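You operate a simulated robot arm through the tools that you are given. There is no shell and no other tool. Be economical: measure what you need, move in short steps, check, and stop when the job is done.

You run a simulated robot arm. Do the job below in one go: nothing can be reset, and whatever is moved stays where it is left.

TASK
Put one of the white cups from the wooden bench top on the upper shelf of the teal rack. Then take the green pad and leave it on the top shelf of the teal rack. Then pull the spares drawer open. The order counts.

It is judged by the outcome, as a careful person would: the job done as asked, and still so three seconds after it is handed in. It fails if anything else is knocked over, pushed out of place, dropped, spilled or broken.

THE ROBOT
A 7-joint arm with a two-finger parallel gripper on a trunk, on a base that drives. Base frame: it is fixed to the floor where the robot stands at the start and does not move with it; the origin is under the middle of the robot, x ahead of it, y to its left, z up; the surface under the hand at the start is at about z = 860. Readings come in mm, degrees, newtons and seconds.
With the tool pointing down near the work surface it reaches from about 340 to 760 mm from the robot's upright axis, wherever it stands. Its first joint turns from -115.0 to 115.0 degrees. Places, roughly: green pad (10x7x5 cm) [4300, 300, 1000]; spares drawer [-100, -2700, 500]; top shelf of the teal rack [3900, 400, 1400]; upper shelf of the teal rack [3900, 400, 1000]. Payload 3.91 kg.
The tool frame sits at the grasp point between the pads (the TCP): z along the fingers, y along the line on which they close. The tips reach 30 mm beyond it. Largest opening 110 mm; finger width 20, thickness 10; the body of the gripper, 48 by 112 mm, starts 55 mm behind the TCP.
Orientation is that of the tool frame in the base frame, as [roll, pitch, yaw] about the fixed x, y, z axes, in that order (R = Rz(yaw) Ry(pitch) Rx(roll)). With the fingers straight down and closing along the base's y, the tool's x points along the base's -x, its y along +y and its z along -z.

THE INTERFACE
- The arm moves only by the tool send_rows. Its argument "steps" is a list of rows, each a list of 3 entries, a list of its own where there are three numbers: the closure, from 0 (fully open) to 1 (shut), then the shift along the base's x, y, z in mm, then the turn, a rotation vector about the base's x, y, z in degrees. In form: [[hand, [dx, dy, dz], [wx, wy, wz]], ...]. A call has 1 to 8 rows; each row shifts and turns the commanded pose from where the row before left it. A row lasts 0.2 s, in which the tool goes at most 50 mm and 8.6 degrees; a call with a longer step from one row to the next is refused whole, and so is a gripper value outside its range. A pose out of reach is approached as far as the arm can. The call stops where the force on the tool passes 40 N (or 10 N more than at its start, if that is more) or the arm is blocked; 0.2 s more then pass. The fingers move at their own pace (about 108 mm/s each) and stop on an object; they squeeze with about 23 N. The grip force told is the motor's: it shows also when the fingers shut on nothing. Time passes only in rows, and 0.2 s behind the last, so rows that do not move let the fingers close. The reply holds the time, the measured pose of the TCP, the force on the tool along the base axes, the opening and the grip force, in the units named above and with some noise, with the torque about the TCP (base axes, N m) and any sound that the robot's microphone picked up, and new pictures: "views" is both (left out), scene, wrist or none.
- Cameras (640 x 400 px; columns grow to the right, rows downward): "scene" is now at [25.4, 144.2, 1572.2]; the picture's right is [-0.12, -0.99, 0.00], its down [-0.62, 0.07, -0.78] and it looks along [0.78, -0.09, -0.62] (base axes); focal length 296 px, centre (320, 200). "wrist" rides on the gripper at [72, 17, -103] in the tool frame; the picture's right is [-0.23, 0.97, 0.00], its down [-0.76, -0.18, -0.62] and it looks along [-0.61, -0.14, 0.78] (tool axes); focal length 222 px, centre (320, 200). There is no depth. A picture from a camera that has moved, and an enlarged one, comes with that camera's place and axes in the base frame and with its lens.
- raise_lower(by): slides the trunk up (or, below 0, down) by that many mm; the arm and the scene camera ride with it, the base frame stays. It gives what a move gives, with no picture.
- drive_base(legs): drives the robot by 1 to 6 legs, each [ahead, turn to the left] in mm and degrees, along the robot's own axes; the way and the turn of a leg run together, so that a leg with both is an arc; at most 1500 mm and 180 degrees a leg. The arm and the cameras ride along, it lands a little off, and it stops where it bumps. It gives what a move gives, and a new picture of the scene camera.
- aim_head(pan, tilt): turns the head with the scene camera to pan (to the left, within 155 degrees either way) and tilt (down, from -29 to 69), counted from straight ahead of the robot. It gives what a move gives, and a new picture of the scene camera.
- enlarge(camera, box): a new picture of the part [left, top, right, bottom] of that camera's present view, enlarged. The clock stands still meanwhile.
- sign_off(): hands the job in; it is judged then, once.

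Work in short steps. Places have to be worked out from the pictures, the camera data and where the tool is seen: move nearer, look again, correct. Check each grasp and each placing, and mend what went wrong. You have 165 turns and 260 pictures in all, those below and enlarged ones among them. Open the gripper and draw the arm clear of the work before you hand the job in, unless the task says otherwise; then end with one line.

The tools are called after "Request:" as name(argument=value, ...) on one line, values as JSON. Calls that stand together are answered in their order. send_rows: Moves the arm, as the interface text tells. Its arguments: {"type":"object","properties":{"steps":{"type":"array"},"views":{"type":"string","enum":["both","scene","wrist","none"]}},"required":["steps"]} The other tools are called the same way: raise_lower (by) slides the trunk up or down; drive_base (legs) drives the base; aim_head (pan, tilt) turns the head that bears the scene camera; enlarge (camera, box) takes an enlarged picture of a part of a camera's view; sign_off () hands the job in.

At the start:

```text
time: 0.0
position: [509.8, 120.7, 1192.0]
tool_rot: [-179.9, 0.1, -179.9]
ft_force: [0.0, 0.3, -0.3]
moment: [0.0, 0.01, 0.06]
finger_gap: 109.9
grip_force: 0.0
trunk travel left (down, up): [-675.0, 315.0]
robot x, y, heading: [-3.6, -0.2, 0.2]
head pan, tilt: [-6.7, 38.6]
```

scene: 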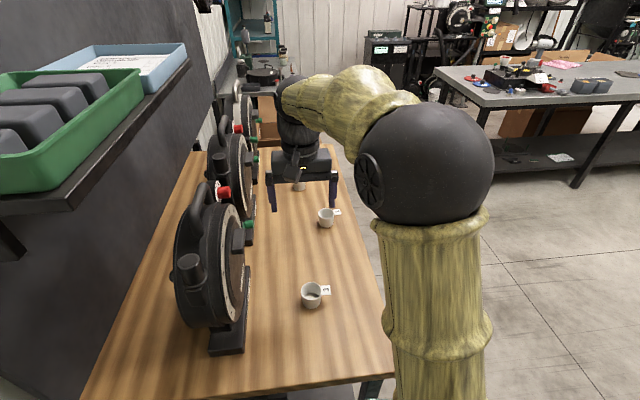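
wrist: 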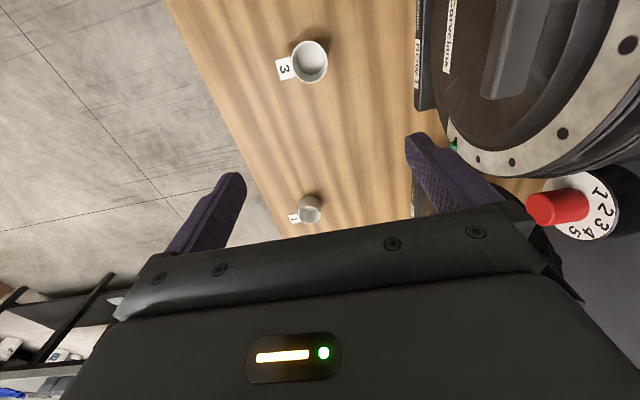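

I'll look closer at the cups first: there seem to be three small cups with tags on the bench.

Request:
enlarge(camera="scene", box=[220, 140, 400, 320])

Request:
enlarge(camera="scene", box=[200, 0, 330, 110])

Request:
enlarge(camera="wrist", box=[240, 20, 400, 240])

```text
2.22 times, centred on (310, 230) of scene
camera zoom: at [25.4, 144.2, 1572.2], right [-0.12, -0.99, 0.0], down [-0.62, 0.07, -0.78], along [0.78, -0.09, -0.62], focal length 658 px, centre (342, 133)
```

zoom: 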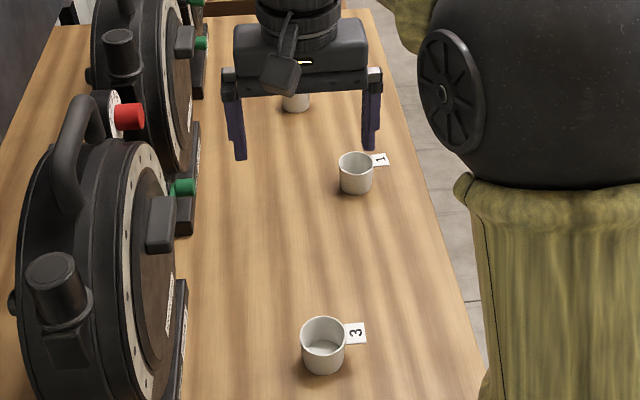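

```text
3.64 times, centred on (265, 55) of scene
camera zoom: at [25.4, 144.2, 1572.2], right [-0.12, -0.99, 0.0], down [-0.62, 0.07, -0.78], along [0.78, -0.09, -0.62], focal length 1077 px, centre (520, 727)
```

zoom: 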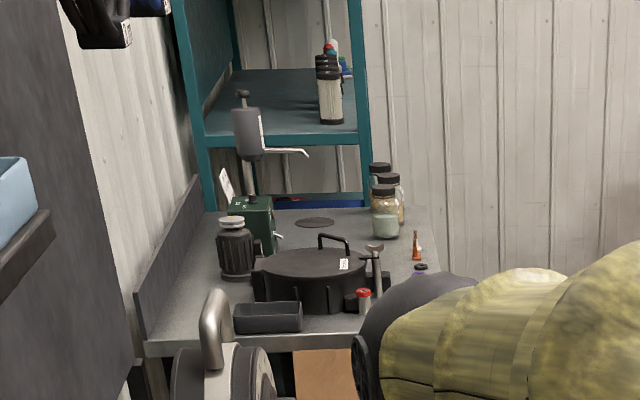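

```text
1.82 times, centred on (320, 130) of wrist
camera zoom: at [437.8, 140.3, 1294.5], right [0.23, 0.97, 0.0], down [0.76, -0.18, 0.62], along [0.61, -0.14, -0.78], focal length 404 px, centre (320, 327)
```

zoom: 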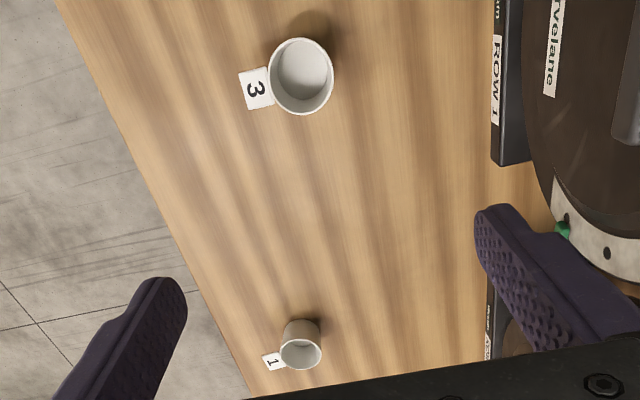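

Cup 3 works out to about (483, 115), directly under the hand. Checking whether it's empty.

Request:
enlarge(camera="wrist", box=[270, 30, 340, 90])

Request:
enlarge(camera="wrist", box=[280, 185, 330, 235])

Request:
enlarge(camera="scene", box=[270, 170, 350, 310])

```text
6.67 times, centred on (305, 60) of wrist
camera zoom: at [437.8, 140.3, 1294.5], right [0.23, 0.97, 0.0], down [0.76, -0.18, 0.62], along [0.61, -0.14, -0.78], focal length 1481 px, centre (420, 1133)
```

zoom: 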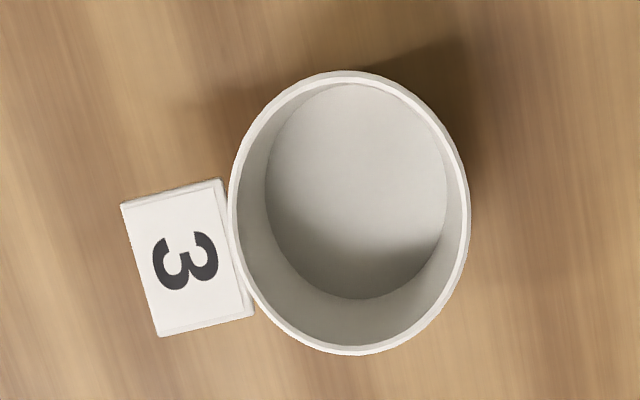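

```text
8.00 times, centred on (305, 210) of wrist
camera zoom: at [437.8, 140.3, 1294.5], right [0.23, 0.97, 0.0], down [0.76, -0.18, 0.62], along [0.61, -0.14, -0.78], focal length 1777 px, centre (440, 120)
```

zoom: 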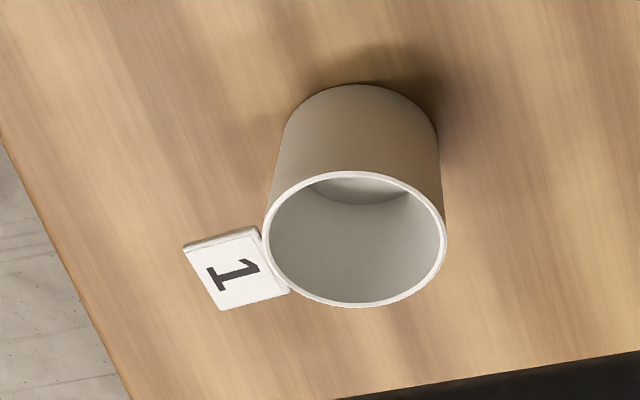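

```text
2.86 times, centred on (310, 240) of scene
camera zoom: at [25.4, 144.2, 1572.2], right [-0.12, -0.99, 0.0], down [-0.62, 0.07, -0.78], along [0.78, -0.09, -0.62], focal length 846 px, centre (349, 86)
```

zoom: 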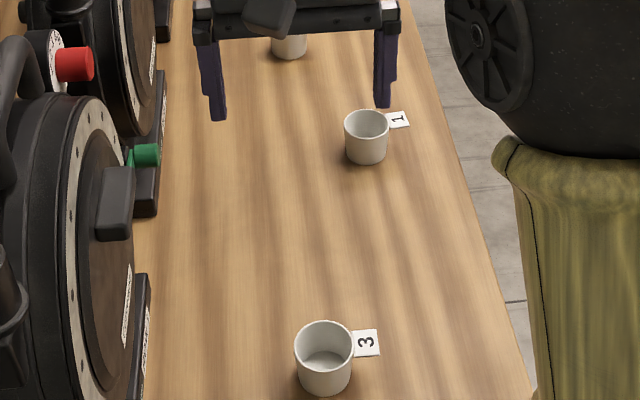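

Both cups are empty and the number tags seem fixed to the cups on the -y side. I'll take cup 3 from the -y side, so the fingers close along x clear of the tag. I'll drive around the bench end to face it.

Request:
drive_base(legs=[[-200, 0], [0, -90], [500, 0], [0, 90], [690, 0], [0, 90]])

```text
time: 1.3
position: [424.3, 123.5, 1191.3]
tool_rot: [-179.9, -0.1, 180.0]
ft_force: [1.2, -0.1, 0.1]
moment: [0.0, 0.04, 0.01]
finger_gap: 109.7
grip_force: 0.0
trunk travel left (down, up): [-675.0, 315.0]
robot x, y, heading: [-86.3, 1.4, 0.3]
head pan, tilt: [-6.7, 38.6]
stopped in leg 1: the robot was blocked; the commanded pose is now the measured one
camera scene: at [-58.4, 144.4, 1572.1], right [-0.12, -0.99, 0.0], down [-0.62, 0.07, -0.78], along [0.77, -0.09, -0.63], focal length 296 px, centre (320, 200)
```

scene: 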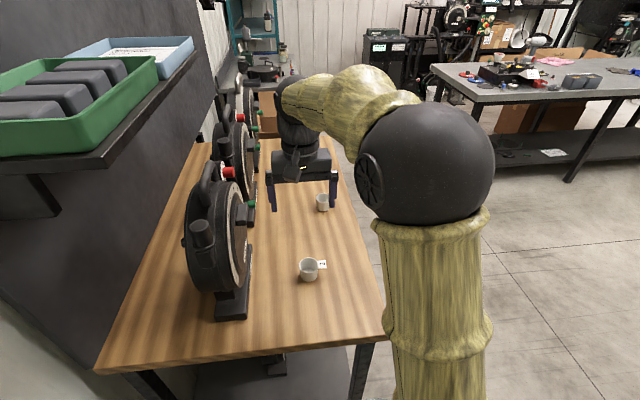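

Something behind the robot stopped it after about 83 mm. I'll look around before driving further.

Request:
aim_head(pan=-90, tilt=40)

Request:
aim_head(pan=-150, tilt=45)

Request:
aim_head(pan=150, tilt=45)

```text
time: 2.8
position: [424.7, 122.8, 1192.7]
tool_rot: [-180.0, 0.2, -180.0]
ft_force: [-0.2, 0.5, 0.2]
moment: [0.01, 0.01, -0.01]
finger_gap: 110.0
grip_force: 0.0
trunk travel left (down, up): [-675.0, 315.0]
robot x, y, heading: [-84.8, -2.4, 0.0]
head pan, tilt: [-90.0, 40.0]
camera scene: at [-145.7, 69.4, 1570.2], right [-1.0, 0.0, 0.0], down [0.0, 0.64, -0.77], along [0.0, -0.77, -0.64], focal length 296 px, centre (320, 200)
```

scene: 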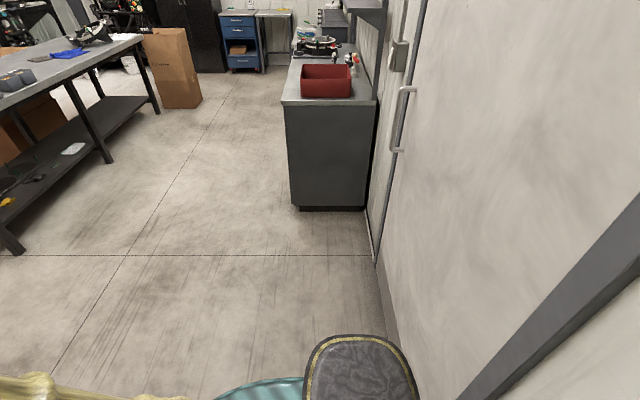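

```text
time: 4.1
position: [424.0, 122.2, 1192.6]
tool_rot: [-180.0, 0.1, -180.0]
ft_force: [0.2, 0.1, 0.8]
moment: [0.0, 0.0, -0.01]
finger_gap: 109.8
grip_force: 0.1
trunk travel left (down, up): [-675.0, 315.0]
robot x, y, heading: [-86.8, 2.5, 0.2]
head pan, tilt: [-150.0, 45.0]
camera scene: at [-216.1, 113.7, 1562.9], right [-0.5, 0.87, 0.0], down [0.61, 0.35, -0.71], along [-0.61, -0.35, -0.71], focal length 296 px, centre (320, 200)
```

scene: 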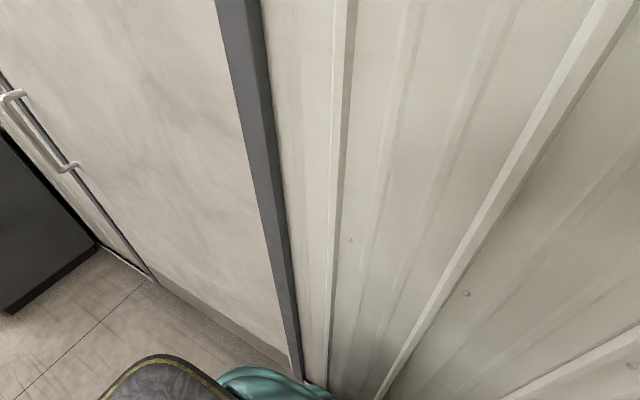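

```text
time: 8.2
position: [423.9, 121.7, 1193.9]
tool_rot: [179.9, 0.1, 180.0]
ft_force: [-0.6, 0.4, -0.6]
moment: [-0.01, -0.01, 0.01]
finger_gap: 110.1
grip_force: 0.0
trunk travel left (down, up): [-675.0, 315.0]
robot x, y, heading: [-84.2, -1.9, -0.1]
head pan, tilt: [150.0, 45.0]
camera scene: at [-216.2, 195.1, 1562.9], right [0.5, 0.87, 0.0], down [0.61, -0.35, -0.71], along [-0.61, 0.35, -0.71], focal length 296 px, centre (320, 200)
```

scene: 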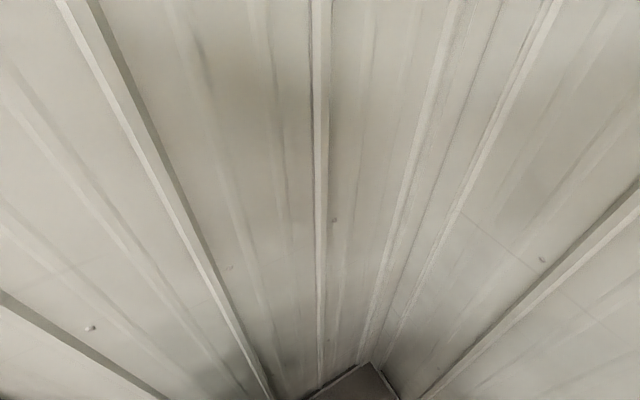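

A wall is behind; the floor at -y is free. I'll edge forward and turn right in place.

Request:
drive_base(legs=[[50, 0], [0, -90]])

```text
time: 14.8
position: [79.9, -510.9, 1192.5]
tool_rot: [179.9, 0.1, 89.3]
ft_force: [0.6, 0.3, 0.0]
moment: [0.0, 0.0, 0.0]
finger_gap: 110.3
grip_force: 0.1
trunk travel left (down, up): [-675.0, 315.0]
robot x, y, heading: [-35.3, -0.5, -90.9]
head pan, tilt: [150.0, 45.0]
camera scene: at [159.2, 129.3, 1562.9], right [0.86, -0.51, 0.0], down [-0.36, -0.61, -0.71], along [0.36, 0.61, -0.71], focal length 296 px, centre (320, 200)
```

scene: 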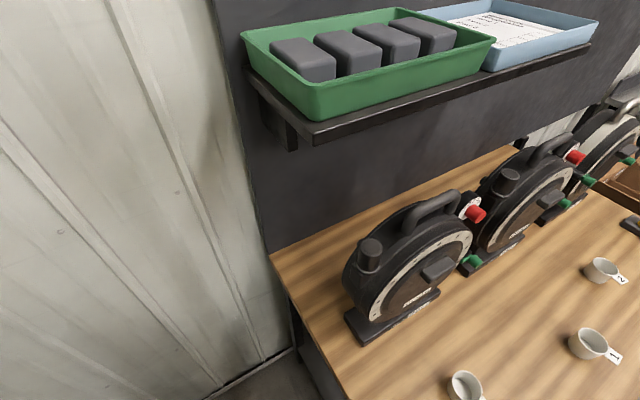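

Turn succeeded, and this view confirms the tags stick out from the cups like handles. I drive on to stand opposite cup 3, facing +y.

Request:
drive_base(legs=[[500, 0], [0, 90], [520, 0], [0, 90]])

Request:
aim_head(pan=0, tilt=45)

```text
time: 22.0
position: [485.6, -605.9, 1193.6]
tool_rot: [-179.8, 0.2, 154.9]
ft_force: [-0.1, 0.5, 0.2]
moment: [-0.04, 0.01, 0.02]
finger_gap: 109.9
grip_force: 0.1
trunk travel left (down, up): [-675.0, 315.0]
robot x, y, heading: [-29.7, -508.8, -35.7]
head pan, tilt: [150.0, 45.0]
stopped in leg 2: the robot was blocked; the commanded pose is now the measured one
camera scene: at [-22.4, -269.6, 1562.2], right [0.91, 0.41, 0.0], down [0.29, -0.65, -0.71], along [-0.29, 0.64, -0.71], focal length 296 px, centre (320, 200)
```

scene: 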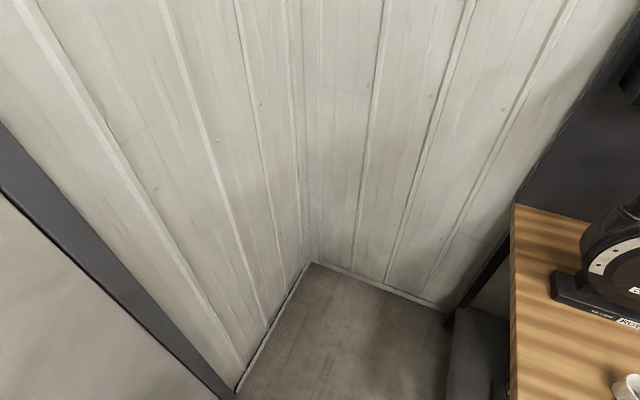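

```text
time: 24.4
position: [484.9, -611.3, 1193.1]
tool_rot: [-179.9, 0.1, 154.7]
ft_force: [0.1, 0.3, -0.6]
moment: [0.01, 0.0, -0.01]
finger_gap: 110.0
grip_force: 0.1
trunk travel left (down, up): [-675.0, 315.0]
robot x, y, heading: [-30.4, -504.8, -35.8]
head pan, tilt: [0.0, 45.0]
camera scene: at [76.2, -394.5, 1562.9], right [-0.58, -0.81, 0.0], down [-0.58, 0.41, -0.71], along [0.58, -0.41, -0.71], focal length 296 px, centre (320, 200)
```

scene: 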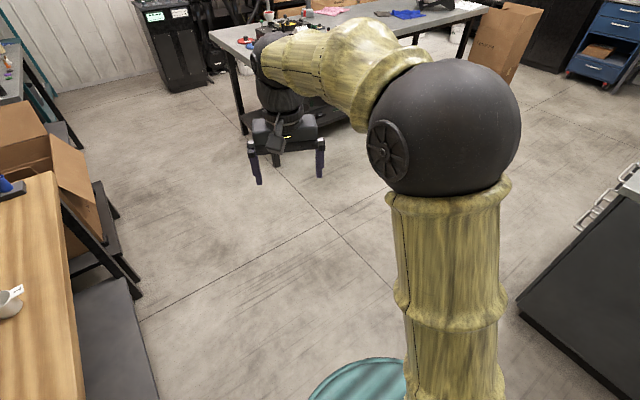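

The rear corner probably touched the wall while turning. I'll drive out diagonally before finishing the turn.

Request:
drive_base(legs=[[250, 0], [0, 36], [310, 0], [0, 90]])

```text
time: 36.3
position: [262.7, -173.6, 1193.1]
tool_rot: [-179.9, 0.0, -79.2]
ft_force: [-1.1, 0.9, -0.5]
moment: [-0.01, -0.01, 0.01]
finger_gap: 109.9
grip_force: 0.0
trunk travel left (down, up): [-675.0, 315.0]
robot x, y, heading: [483.5, -650.2, 90.7]
head pan, tilt: [0.0, 45.0]
camera scene: at [329.2, -629.3, 1562.9], right [1.0, 0.01, 0.0], down [0.01, -0.71, -0.71], along [-0.01, 0.71, -0.71], focal length 296 px, centre (320, 200)
```

scene: 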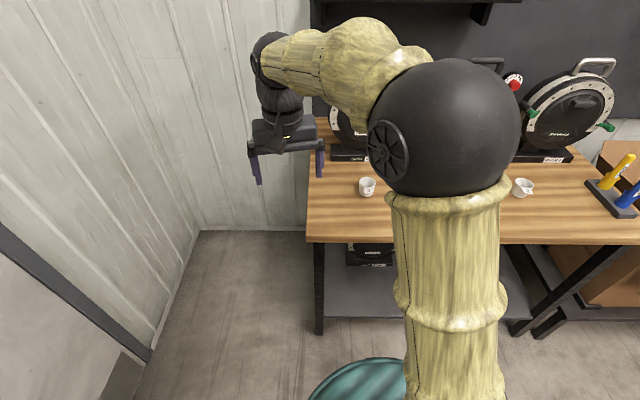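

The robot now faces the bench with cup 3 around (480, 112). I'll move a bit closer and square the tool up, then tilt it 40° forward so the same grip works at the shelf.

Request:
drive_base(legs=[[100, 0]])

Request:
send_rows(steps=[[0, [40, 0, 0], [0, 0, -5.4]], [0, [40, 0, 0], [0, 0, -5.4]], [0, [40, 0, 0], [8, 0, 0]], [0, [40, 0, 0], [8, 0, 0]], [0, [40, 0, 0], [8, 0, 0]], [0, [10, 0, 0], [8, 0, 0]], [0, [0, 0, 0], [8, 0, 0]], [0, [0, 0, 0], [0, 0, 0]]])

```text
time: 37.5
position: [260.7, -73.4, 1193.2]
tool_rot: [-179.9, 0.1, -79.0]
ft_force: [-0.6, 0.4, 0.3]
moment: [-0.03, 0.02, 0.03]
finger_gap: 110.0
grip_force: 0.0
trunk travel left (down, up): [-675.0, 315.0]
robot x, y, heading: [484.1, -550.0, 90.9]
head pan, tilt: [0.0, 45.0]
camera scene: at [328.0, -528.0, 1562.8], right [1.0, 0.01, 0.0], down [0.01, -0.71, -0.71], along [-0.01, 0.71, -0.71], focal length 296 px, centre (320, 200)
```

scene: 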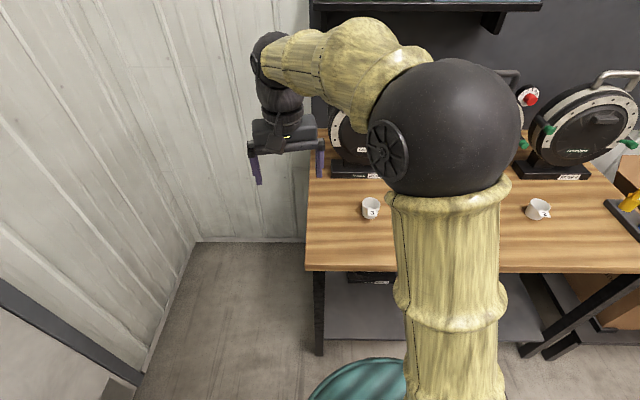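

```text
time: 39.3
position: [472.2, -72.5, 1192.8]
tool_rot: [-179.8, 40.2, -89.9]
ft_force: [-0.1, 0.3, -0.1]
moment: [-0.01, 0.02, 0.04]
finger_gap: 110.1
grip_force: 0.0
trunk travel left (down, up): [-675.0, 315.0]
robot x, y, heading: [485.8, -553.7, 90.7]
head pan, tilt: [0.0, 45.0]
camera scene: at [328.3, -529.5, 1562.9], right [1.0, 0.01, 0.0], down [0.01, -0.71, -0.71], along [-0.01, 0.71, -0.71], focal length 296 px, centre (320, 200)
camera wrist: at [455.0, -194.5, 1224.9], right [-0.97, 0.17, 0.14], down [0.17, 0.18, 0.97], along [0.14, 0.97, -0.21], focal length 222 px, centre (320, 200)
```

scene: 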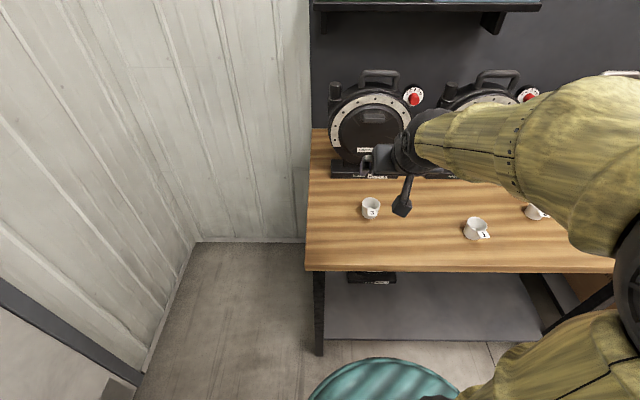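
wrist: 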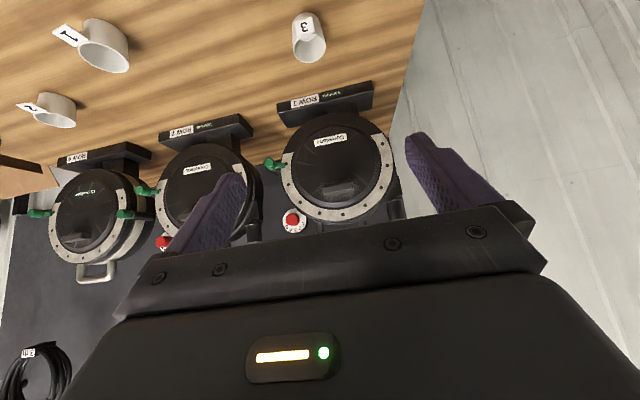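

Wrist and scene both put cup 3 at about (477.5, 110). I'll come to a point 100 mm back along the tool axis.

Request:
send_rows(steps=[[0, [1, 20, -36], [0, 0, 0]], [0, [1, 20, -36], [0, 0, 0]], [0, [1, 20, -36], [0, 0, 0]], [0, [1, 20, -36], [0, 0, 0]], [0, [1, 20, -36], [0, 0, 0]], [0, [0, 18, -36], [0, 0, 0]], [0, [0, 0, 0], [0, 0, 0]]])

```text
time: 40.9
position: [475.1, 44.1, 977.7]
tool_rot: [-179.7, 40.2, -89.9]
ft_force: [0.6, 0.2, 0.9]
moment: [-0.02, 0.0, 0.01]
finger_gap: 109.9
grip_force: 0.0
trunk travel left (down, up): [-675.0, 315.0]
robot x, y, heading: [482.4, -553.0, 90.5]
head pan, tilt: [0.0, 45.0]
camera scene: at [328.2, -529.9, 1562.9], right [1.0, 0.01, 0.0], down [0.01, -0.71, -0.71], along [-0.01, 0.71, -0.71], focal length 296 px, centre (320, 200)
camera wrist: at [459.4, -76.7, 1008.3], right [-0.97, 0.17, 0.14], down [0.18, 0.18, 0.97], along [0.14, 0.97, -0.21], focal length 222 px, centre (320, 200)
```

scene: 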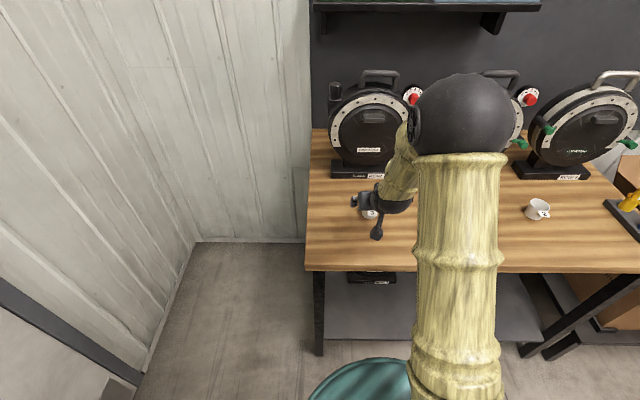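
wrist: 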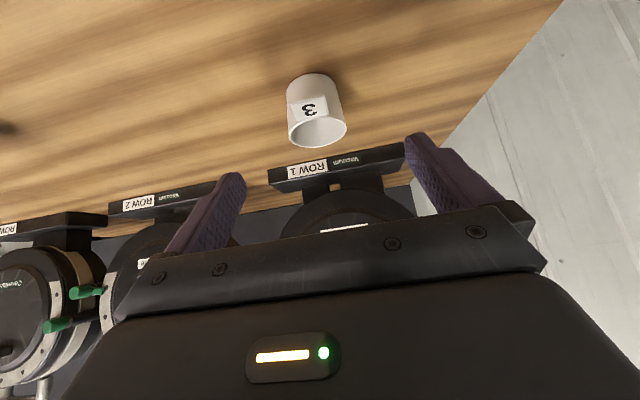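

Cup base at about (477, 107), rim near z 905. I'll descend along the tool axis to straddle it, handle tag between the fingers.

Request:
send_rows(steps=[[0, [1, 20, -28], [0, 0, 0]], [0, [1, 20, -28], [0, 0, 0]], [0, [0, 18, -26], [0, 0, 0]], [0, [0, 0, 0], [0, 0, 0]]])

```text
time: 41.9
position: [477.5, 101.4, 895.8]
tool_rot: [-179.8, 40.2, -89.8]
ft_force: [0.3, -0.1, 0.0]
moment: [-0.04, -0.01, 0.01]
finger_gap: 110.1
grip_force: 0.0
trunk travel left (down, up): [-675.0, 315.0]
robot x, y, heading: [485.0, -550.3, 90.4]
head pan, tilt: [0.0, 45.0]
camera scene: at [328.2, -529.6, 1562.9], right [1.0, 0.01, 0.0], down [0.01, -0.71, -0.71], along [-0.01, 0.71, -0.71], focal length 296 px, centre (320, 200)
camera wrist: at [461.6, -18.6, 926.8], right [-0.97, 0.17, 0.14], down [0.18, 0.18, 0.97], along [0.14, 0.97, -0.21], focal length 222 px, centre (320, 200)
```

scene: 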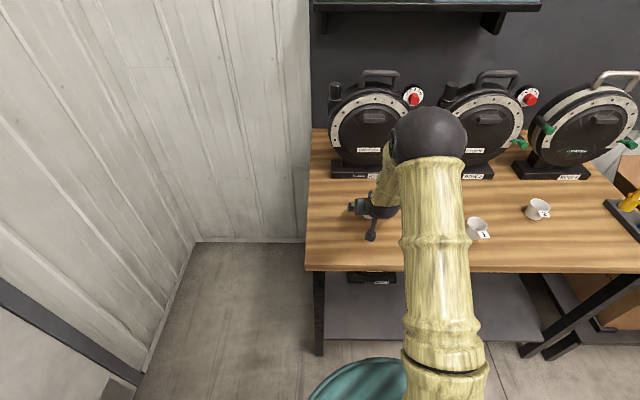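
wrist: 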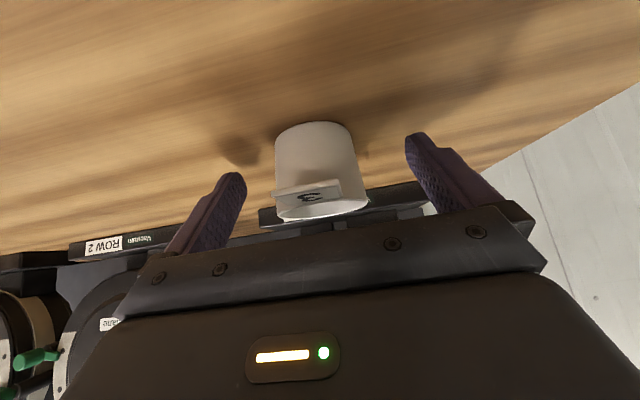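

The cup sits centred between the fingers (base about y 98–105, rim ~909). Closing now.

Request:
send_rows(steps=[[0.3, [0, 0, 0], [0, 0, 0]], [0.6, [0, 0, 0], [0, 0, 0]], [0.8, [0, 0, 0], [0, 0, 0]], [0.8, [0, 0, 0], [0, 0, 0]], [0.8, [0, 0, 0], [0, 0, 0]]], views="wrist")

```text
time: 43.1
position: [477.4, 100.8, 895.6]
tool_rot: [-179.8, 40.0, -89.8]
ft_force: [0.2, -0.5, 1.1]
moment: [0.02, 0.01, 0.01]
finger_gap: 52.6
grip_force: 23.5
trunk travel left (down, up): [-675.0, 315.0]
robot x, y, heading: [480.7, -551.7, 90.6]
head pan, tilt: [0.0, 45.0]
camera wrist: at [461.6, -18.6, 927.0], right [-0.97, 0.17, 0.14], down [0.18, 0.18, 0.97], along [0.14, 0.97, -0.21], focal length 222 px, centre (320, 200)
```

wrist: 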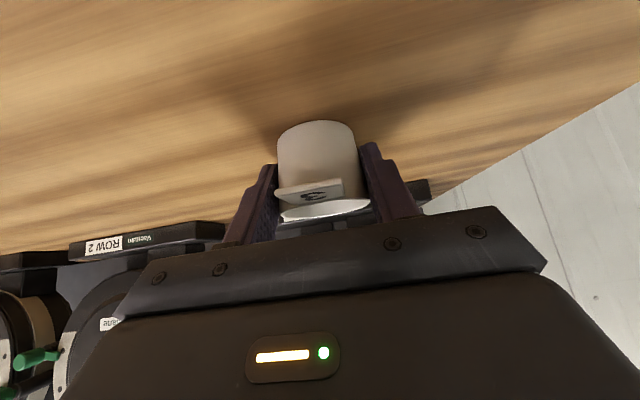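

Gripped at a 52.6 mm gap. Lift straight up, then back.

Request:
send_rows(steps=[[0.8, [0, 0, 15], [0, 0, 0]], [0.8, [0, 0, 40], [0, 0, 0]], [0.8, [0, 0, 45], [0, 0, 0]], [0.8, [0, 0, 45], [0, 0, 0]], [0.8, [0, -30, 35], [0, 0, 0]], [0.8, [0, -45, 20], [0, 0, 0]], [0.8, [0, -45, 10], [0, 0, 0]], [0.8, [0, -45, 0], [0, 0, 0]]])

Request:
send_rows(steps=[[0.8, [0, -45, 0], [0, 0, 0]], [0.8, [0, -45, 0], [0, 0, 0]], [0.8, [0, -45, 0], [0, 0, 0]], [0.8, [0, -10, 0], [0, 0, 0]]])

```text
time: 44.9
position: [478.1, -65.0, 1106.1]
tool_rot: [-179.7, 40.2, -89.9]
ft_force: [0.1, -0.4, -0.1]
moment: [0.01, 0.01, 0.03]
finger_gap: 53.0
grip_force: 22.6
trunk travel left (down, up): [-675.0, 315.0]
robot x, y, heading: [479.1, -552.1, 90.7]
head pan, tilt: [0.0, 45.0]
camera scene: at [328.2, -530.8, 1562.9], right [1.0, 0.01, 0.0], down [0.01, -0.71, -0.71], along [-0.01, 0.71, -0.71], focal length 296 px, centre (320, 200)
camera wrist: at [461.6, -186.2, 1137.8], right [-0.97, 0.17, 0.14], down [0.18, 0.18, 0.97], along [0.14, 0.97, -0.21], focal length 222 px, centre (320, 200)
```

scene: 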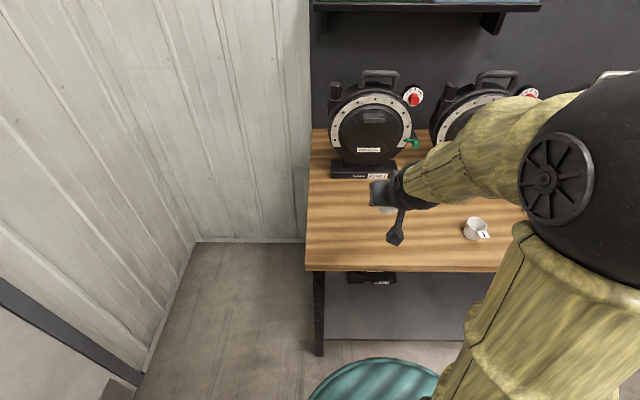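
wrist: 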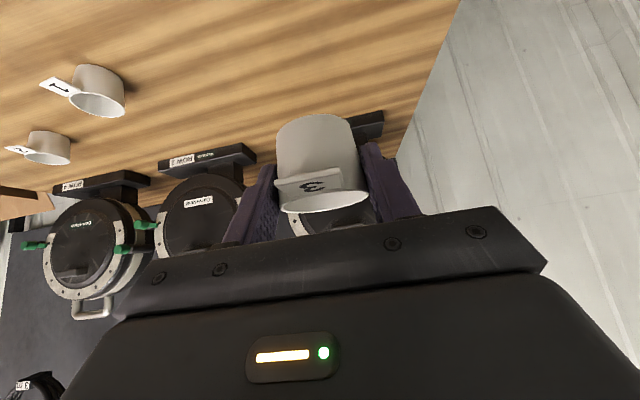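

```text
time: 45.9
position: [478.2, -169.2, 1144.2]
tool_rot: [-179.8, 40.0, -89.9]
ft_force: [0.2, -0.2, -0.2]
moment: [0.03, 0.0, 0.02]
finger_gap: 52.9
grip_force: 22.6
out of reach, approached as far as the arm can: row 2, 3, 4
trunk travel left (down, up): [-675.0, 315.0]
robot x, y, heading: [481.4, -550.0, 90.5]
head pan, tilt: [0.0, 45.0]
camera scene: at [328.1, -529.2, 1562.8], right [1.0, 0.01, 0.0], down [0.01, -0.71, -0.71], along [-0.01, 0.71, -0.71], focal length 296 px, centre (320, 200)
camera wrist: at [461.2, -290.8, 1174.9], right [-0.97, 0.17, 0.14], down [0.18, 0.18, 0.97], along [0.14, 0.97, -0.21], focal length 222 px, centre (320, 200)
```

scene: 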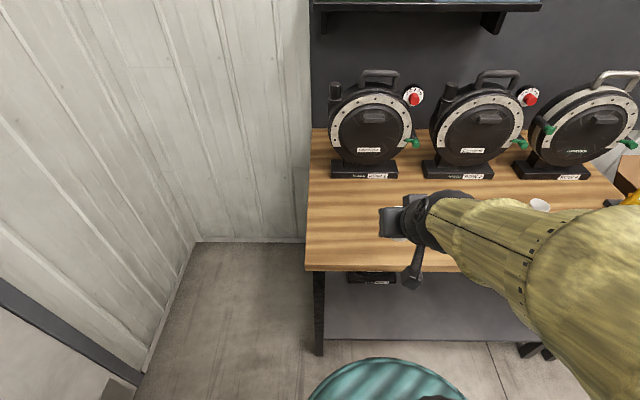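
wrist: 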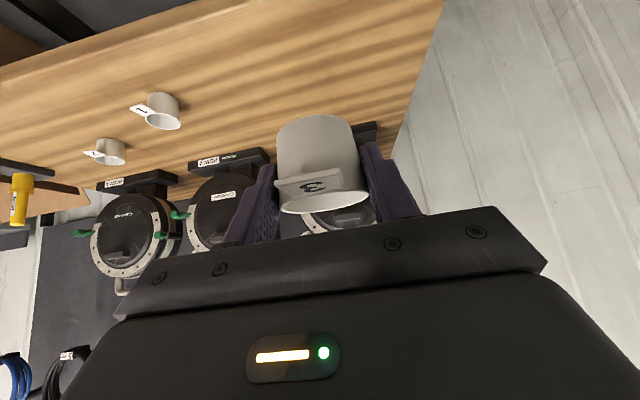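

Cup is secured. Look toward the rack before driving.

Request:
drive_base(legs=[[0, -90]])

Request:
aim_head(pan=25, tilt=20)

```text
time: 51.9
position: [862.2, -546.0, 1142.4]
tool_rot: [-179.8, 40.1, -179.8]
ft_force: [-0.5, -0.5, 0.3]
moment: [0.01, 0.0, -0.01]
finger_gap: 52.6
grip_force: 23.4
trunk travel left (down, up): [-675.0, 315.0]
robot x, y, heading: [481.3, -548.7, 0.7]
head pan, tilt: [0.0, 45.0]
camera scene: at [501.0, -396.0, 1562.9], right [0.01, -1.0, 0.0], down [-0.71, -0.01, -0.71], along [0.71, 0.01, -0.71], focal length 296 px, centre (320, 200)
```

scene: 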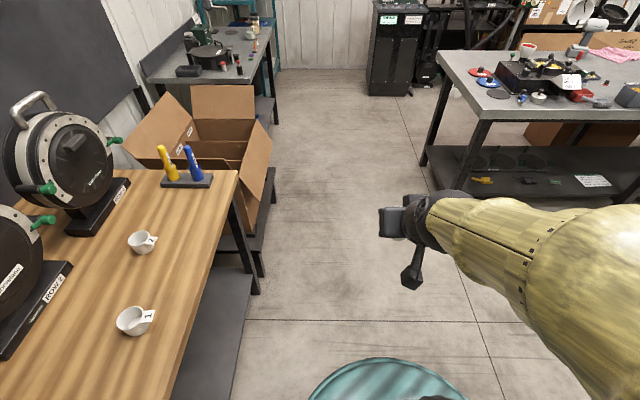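

```text
time: 52.8
position: [863.0, -546.8, 1143.2]
tool_rot: [-179.8, 40.1, -179.8]
ft_force: [-0.5, 0.0, -0.6]
moment: [0.0, -0.02, 0.01]
finger_gap: 52.7
grip_force: 22.6
trunk travel left (down, up): [-675.0, 315.0]
robot x, y, heading: [482.4, -548.5, 0.4]
head pan, tilt: [25.0, 20.0]
camera scene: at [503.6, -356.7, 1601.5], right [0.43, -0.9, 0.0], down [-0.31, -0.15, -0.94], along [0.85, 0.41, -0.34], focal length 296 px, centre (320, 200)
```

scene: 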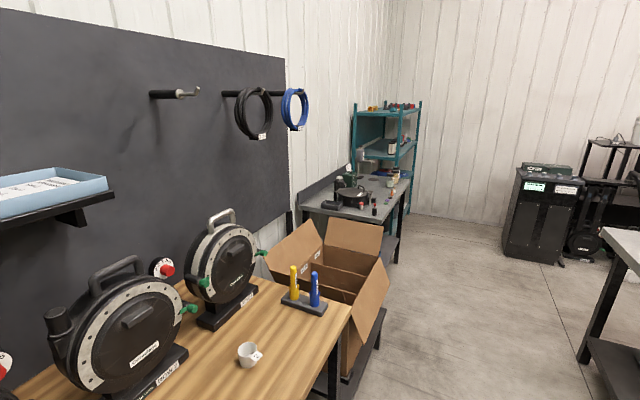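

The rack stands past the grey bench, open to the aisle. Drive along the aisle part way and look again.

Request:
drive_base(legs=[[1300, 0], [1000, 0]])

Request:
aim_head(pan=45, tilt=20)

```text
time: 66.1
position: [3165.5, -505.6, 1143.3]
tool_rot: [-179.8, 40.1, -179.4]
ft_force: [0.1, 0.1, -1.0]
moment: [-0.02, 0.02, 0.01]
finger_gap: 52.7
grip_force: 23.3
trunk travel left (down, up): [-675.0, 315.0]
robot x, y, heading: [2782.2, -510.5, 1.0]
head pan, tilt: [25.0, 20.0]
camera scene: at [2807.0, -317.7, 1601.5], right [0.44, -0.9, 0.0], down [-0.31, -0.15, -0.94], along [0.84, 0.41, -0.34], focal length 296 px, centre (320, 200)
```

scene: 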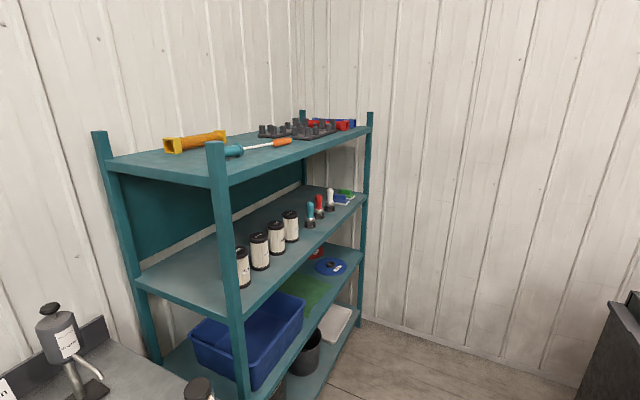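

```text
time: 66.9
position: [3166.3, -504.9, 1143.3]
tool_rot: [-179.8, 40.1, -179.4]
ft_force: [-0.4, 0.3, 0.1]
moment: [0.01, 0.03, 0.02]
finger_gap: 52.7
grip_force: 23.3
trunk travel left (down, up): [-675.0, 315.0]
robot x, y, heading: [2784.4, -515.3, 0.9]
head pan, tilt: [45.0, 20.0]
camera scene: at [2787.8, -291.6, 1601.6], right [0.72, -0.69, 0.0], down [-0.24, -0.25, -0.94], along [0.65, 0.68, -0.34], focal length 296 px, centre (320, 200)
```

scene: 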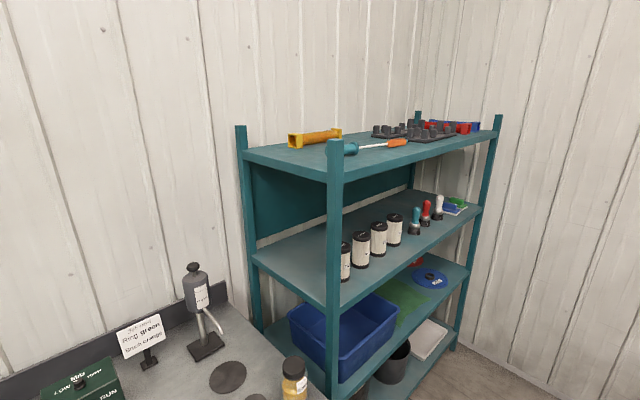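

Shelf layout: upper shelf holds canisters, three bottles, and the green pad at the far end. Drive nearer and look for free space on the shelf.

Request:
drive_base(legs=[[1000, 0]])

Request:
aim_head(pan=78, tilt=25)

```text
time: 72.9
position: [4162.2, -487.0, 1142.2]
tool_rot: [-179.8, 40.1, -179.5]
ft_force: [-0.4, -0.2, -0.3]
moment: [0.01, 0.04, 0.02]
finger_gap: 52.6
grip_force: 23.0
trunk travel left (down, up): [-675.0, 315.0]
robot x, y, heading: [3780.0, -490.3, 0.9]
head pan, tilt: [45.0, 20.0]
camera scene: at [3784.1, -273.7, 1601.5], right [0.72, -0.69, 0.0], down [-0.24, -0.25, -0.94], along [0.65, 0.68, -0.34], focal length 296 px, centre (320, 200)
```

scene: 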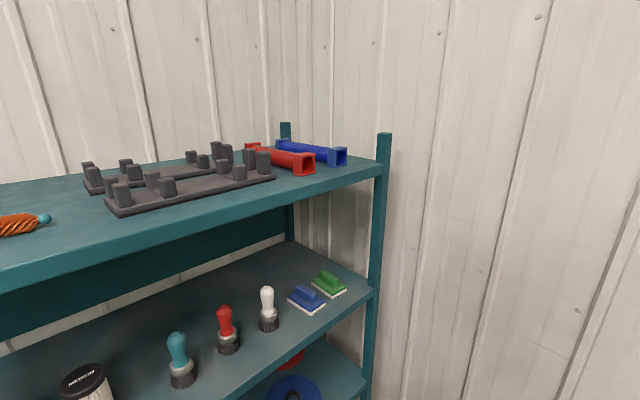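

```text
time: 73.9
position: [4161.6, -487.4, 1142.3]
tool_rot: [-179.8, 40.1, -179.5]
ft_force: [0.2, -0.6, 0.4]
moment: [0.0, -0.01, 0.02]
finger_gap: 52.6
grip_force: 23.3
trunk travel left (down, up): [-675.0, 315.0]
robot x, y, heading: [3782.7, -495.3, 0.9]
head pan, tilt: [78.0, 25.0]
camera scene: at [3736.8, -250.2, 1593.5], right [0.98, -0.19, 0.0], down [-0.08, -0.41, -0.91], along [0.17, 0.89, -0.42], focal length 296 px, centre (320, 200)
```

scene: 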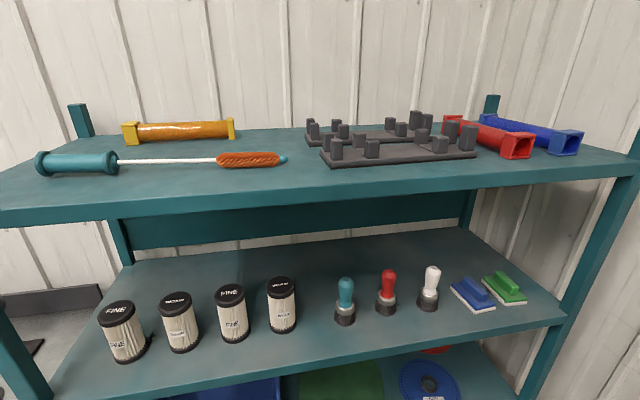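

The gap on the upper shelf between canister 4 (x≈3750) and the teal bottle (x≈3903) near the front edge (y≈209) suits the cup, at about (3827, 250). Drive to face it.

Request:
drive_base(legs=[[47, 0], [0, 89], [60, 0]])

Request:
aim_head(pan=0, tilt=38)

```text
time: 77.8
position: [4108.8, -235.2, 1143.6]
tool_rot: [-179.9, 40.0, -137.4]
ft_force: [0.2, 0.1, -0.7]
moment: [0.02, 0.03, 0.01]
finger_gap: 52.4
grip_force: 23.0
trunk travel left (down, up): [-675.0, 315.0]
robot x, y, heading: [3826.2, -493.5, 42.8]
head pan, tilt: [78.0, 25.0]
stopped in leg 2: the robot was blocked; the commanded pose is now the measured one
camera scene: at [3634.1, -341.0, 1593.5], right [0.86, 0.51, 0.0], down [0.22, -0.36, -0.91], along [-0.46, 0.78, -0.42], focal length 296 px, centre (320, 200)
```

scene: 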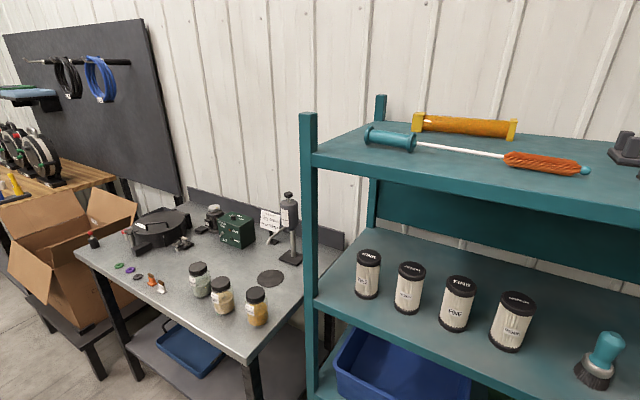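

```text
time: 79.3
position: [4107.0, -234.0, 1143.2]
tool_rot: [-179.9, 40.1, -137.5]
ft_force: [-0.5, 0.0, -0.1]
moment: [0.02, 0.04, 0.03]
finger_gap: 52.3
grip_force: 22.7
trunk travel left (down, up): [-675.0, 315.0]
robot x, y, heading: [3829.0, -491.4, 42.5]
head pan, tilt: [0.0, 38.0]
camera scene: at [3744.5, -361.3, 1573.1], right [0.68, -0.73, 0.0], down [-0.45, -0.42, -0.79], along [0.58, 0.54, -0.62], focal length 296 px, centre (320, 200)
```

scene: 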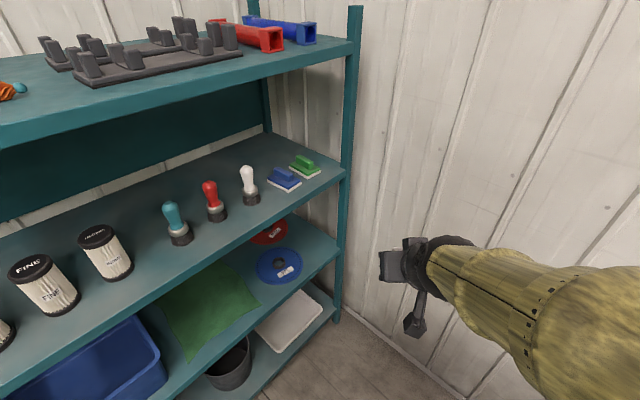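

Blocked partway; probably the elbow on the right against the end wall. Check.

Request:
aim_head(pan=-50, tilt=45)

```text
time: 80.5
position: [4108.0, -233.6, 1143.1]
tool_rot: [-179.9, 40.1, -137.6]
ft_force: [-0.6, 0.1, -1.1]
moment: [0.0, 0.03, -0.02]
finger_gap: 52.5
grip_force: 23.0
trunk travel left (down, up): [-675.0, 315.0]
robot x, y, heading: [3828.2, -490.1, 42.8]
head pan, tilt: [-50.0, 45.0]
camera scene: at [3761.9, -430.2, 1562.9], right [-0.12, -0.99, 0.0], down [-0.7, 0.09, -0.71], along [0.7, -0.09, -0.71], focal length 296 px, centre (320, 200)
```

scene: 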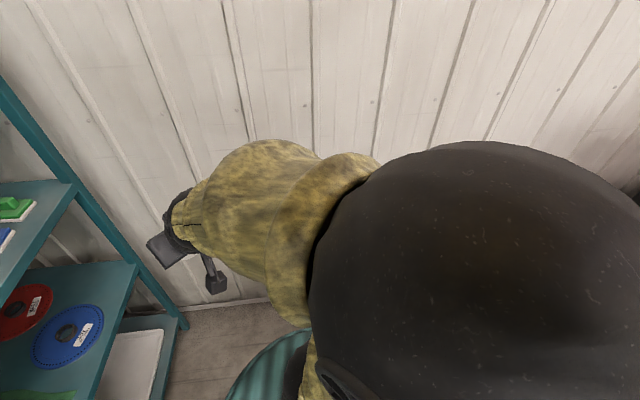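

The elbow isn't near the wall. Look behind on both sides.

Request:
aim_head(pan=-130, tilt=50)

Request:
aim_head(pan=140, tilt=55)

```text
time: 82.0
position: [4108.2, -234.1, 1143.3]
tool_rot: [-179.9, 40.1, -137.4]
ft_force: [-0.7, -0.4, 0.4]
moment: [-0.01, 0.0, 0.01]
finger_gap: 52.3
grip_force: 23.3
trunk travel left (down, up): [-675.0, 315.0]
robot x, y, heading: [3830.9, -491.0, 42.7]
head pan, tilt: [-130.0, 50.0]
camera scene: at [3685.1, -497.0, 1556.0], right [-1.0, -0.05, 0.0], down [-0.04, 0.77, -0.64], along [0.03, -0.64, -0.77], focal length 296 px, centre (320, 200)
```

scene: 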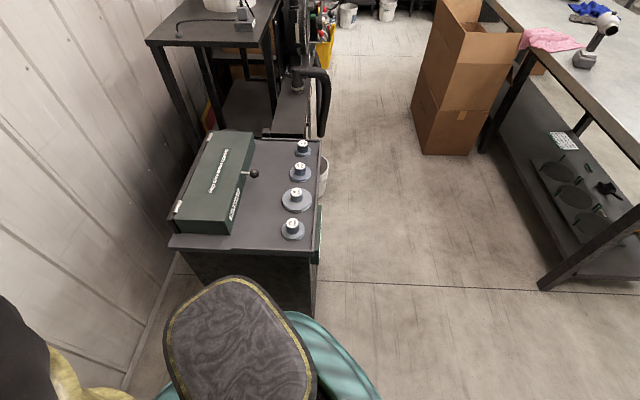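

```text
time: 85.7
position: [4107.6, -233.9, 1144.0]
tool_rot: [-179.8, 40.1, -137.4]
ft_force: [0.2, 0.2, -0.4]
moment: [0.01, 0.0, 0.0]
finger_gap: 52.1
grip_force: 22.8
trunk travel left (down, up): [-675.0, 315.0]
robot x, y, heading: [3829.3, -493.5, 42.8]
head pan, tilt: [140.0, 55.0]
camera scene: at [3609.2, -423.6, 1549.5], right [-0.05, 1.0, 0.0], down [0.82, 0.04, -0.57], along [-0.57, -0.03, -0.82], focal length 296 px, centre (320, 200)
```

scene: 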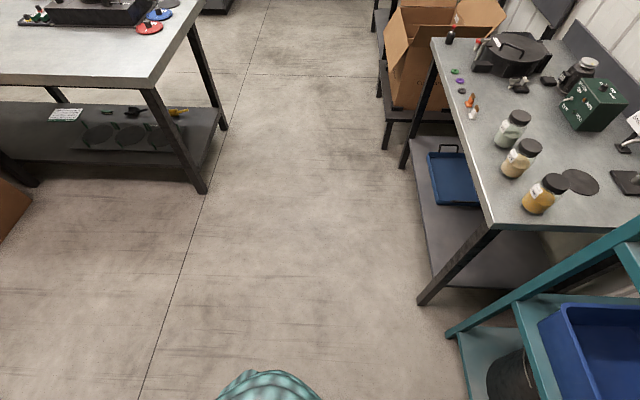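

A black machine stands at y≈-883 behind; the rear corner reached it. I'll move forward diagonally before completing the turn.

Request:
drive_base(legs=[[110, 0], [0, 47]])

Request:
aim_head(pan=0, tilt=40)

```text
time: 90.1
position: [3908.5, -37.0, 1143.6]
tool_rot: [-179.8, 40.1, -90.4]
ft_force: [-0.6, -0.3, 0.4]
moment: [0.02, 0.0, 0.03]
finger_gap: 52.1
grip_force: 23.3
trunk travel left (down, up): [-675.0, 315.0]
robot x, y, heading: [3907.6, -416.1, 90.0]
head pan, tilt: [140.0, 55.0]
camera scene: at [3710.3, -532.0, 1549.5], right [-0.77, 0.64, 0.0], down [0.53, 0.63, -0.57], along [-0.37, -0.44, -0.82], focal length 296 px, centre (320, 200)
```

scene: 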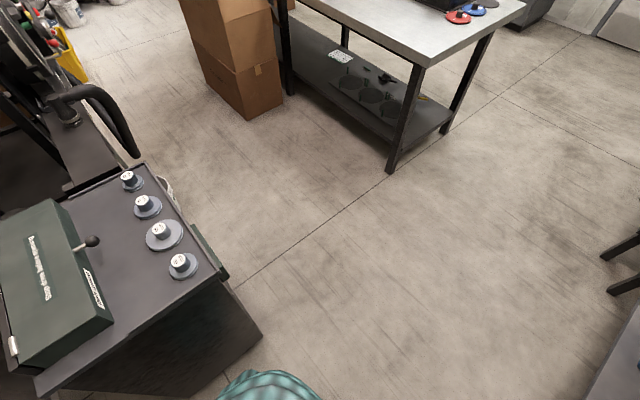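

```text
time: 92.3
position: [3909.6, -37.1, 1143.9]
tool_rot: [-179.8, 40.1, -90.3]
ft_force: [1.0, -0.3, 0.4]
moment: [-0.04, -0.01, 0.0]
finger_gap: 51.9
grip_force: 23.3
trunk travel left (down, up): [-675.0, 315.0]
robot x, y, heading: [3908.5, -418.5, 89.8]
head pan, tilt: [0.0, 40.0]
camera scene: at [3756.6, -391.7, 1570.1], right [1.0, 0.0, 0.0], down [0.0, -0.64, -0.77], along [0.0, 0.77, -0.64], focal length 296 px, centre (320, 200)
```

scene: 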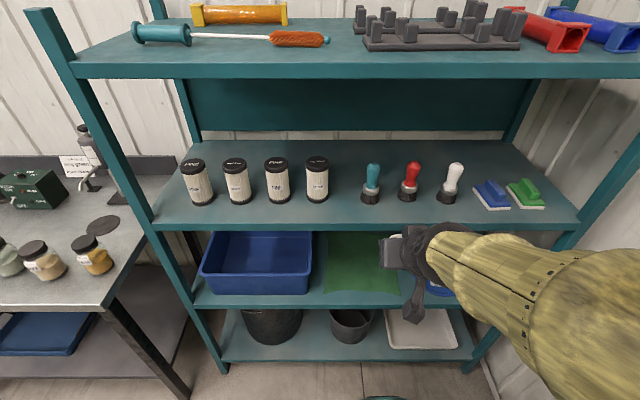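

Clear frontal view: shelf front edge y≈199, canister 4 at (3748, 303) r≈36, teal bottle at (3911, 303). Target cup centre (3831, 245). Move to just in front of it.

Request:
send_rows(steps=[[0.8, [-39, 0, 0], [0, 0, 0]], [0.8, [-39, 0, 0], [0, 0, 0]], [0.8, [0, 45, -10], [0, 0, 0]], [0.8, [0, 45, -12], [0, 0, 0]], [0.8, [0, 45, -12], [0, 0, 0]], [0.8, [0, 45, -12], [0, 0, 0]], [0.8, [0, 0, 0], [0, 0, 0]]])

```text
time: 93.9
position: [3831.4, 114.0, 1118.7]
tool_rot: [179.9, 40.1, -90.6]
ft_force: [3.1, 1.0, -0.4]
moment: [-0.05, 0.17, 0.12]
finger_gap: 51.8
grip_force: 22.5
out of reach, approached as far as the arm can: row 5, 6
trunk travel left (down, up): [-675.0, 315.0]
robot x, y, heading: [3906.8, -417.8, 89.9]
head pan, tilt: [0.0, 40.0]
camera scene: at [3763.1, -389.2, 1570.7], right [1.0, 0.0, 0.0], down [0.0, -0.64, -0.76], along [0.0, 0.76, -0.64], focal length 296 px, centre (320, 200)
camera wrist: at [3815.0, -6.6, 1150.0], right [-0.97, 0.18, 0.15], down [0.18, 0.18, 0.97], along [0.15, 0.97, -0.21], focal length 222 px, centre (320, 200)
```

scene: 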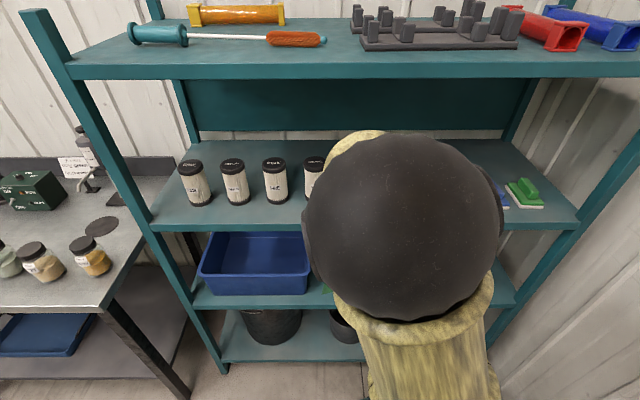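
wrist: 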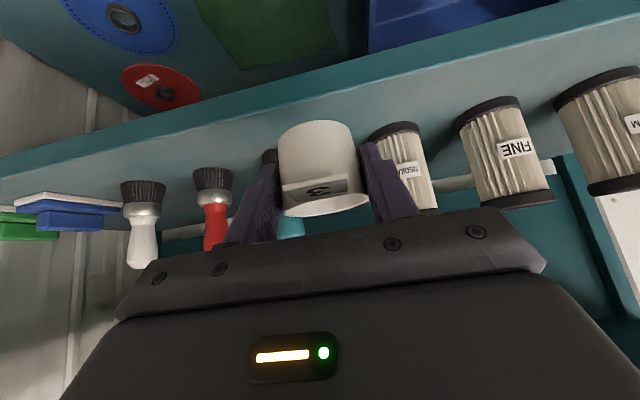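

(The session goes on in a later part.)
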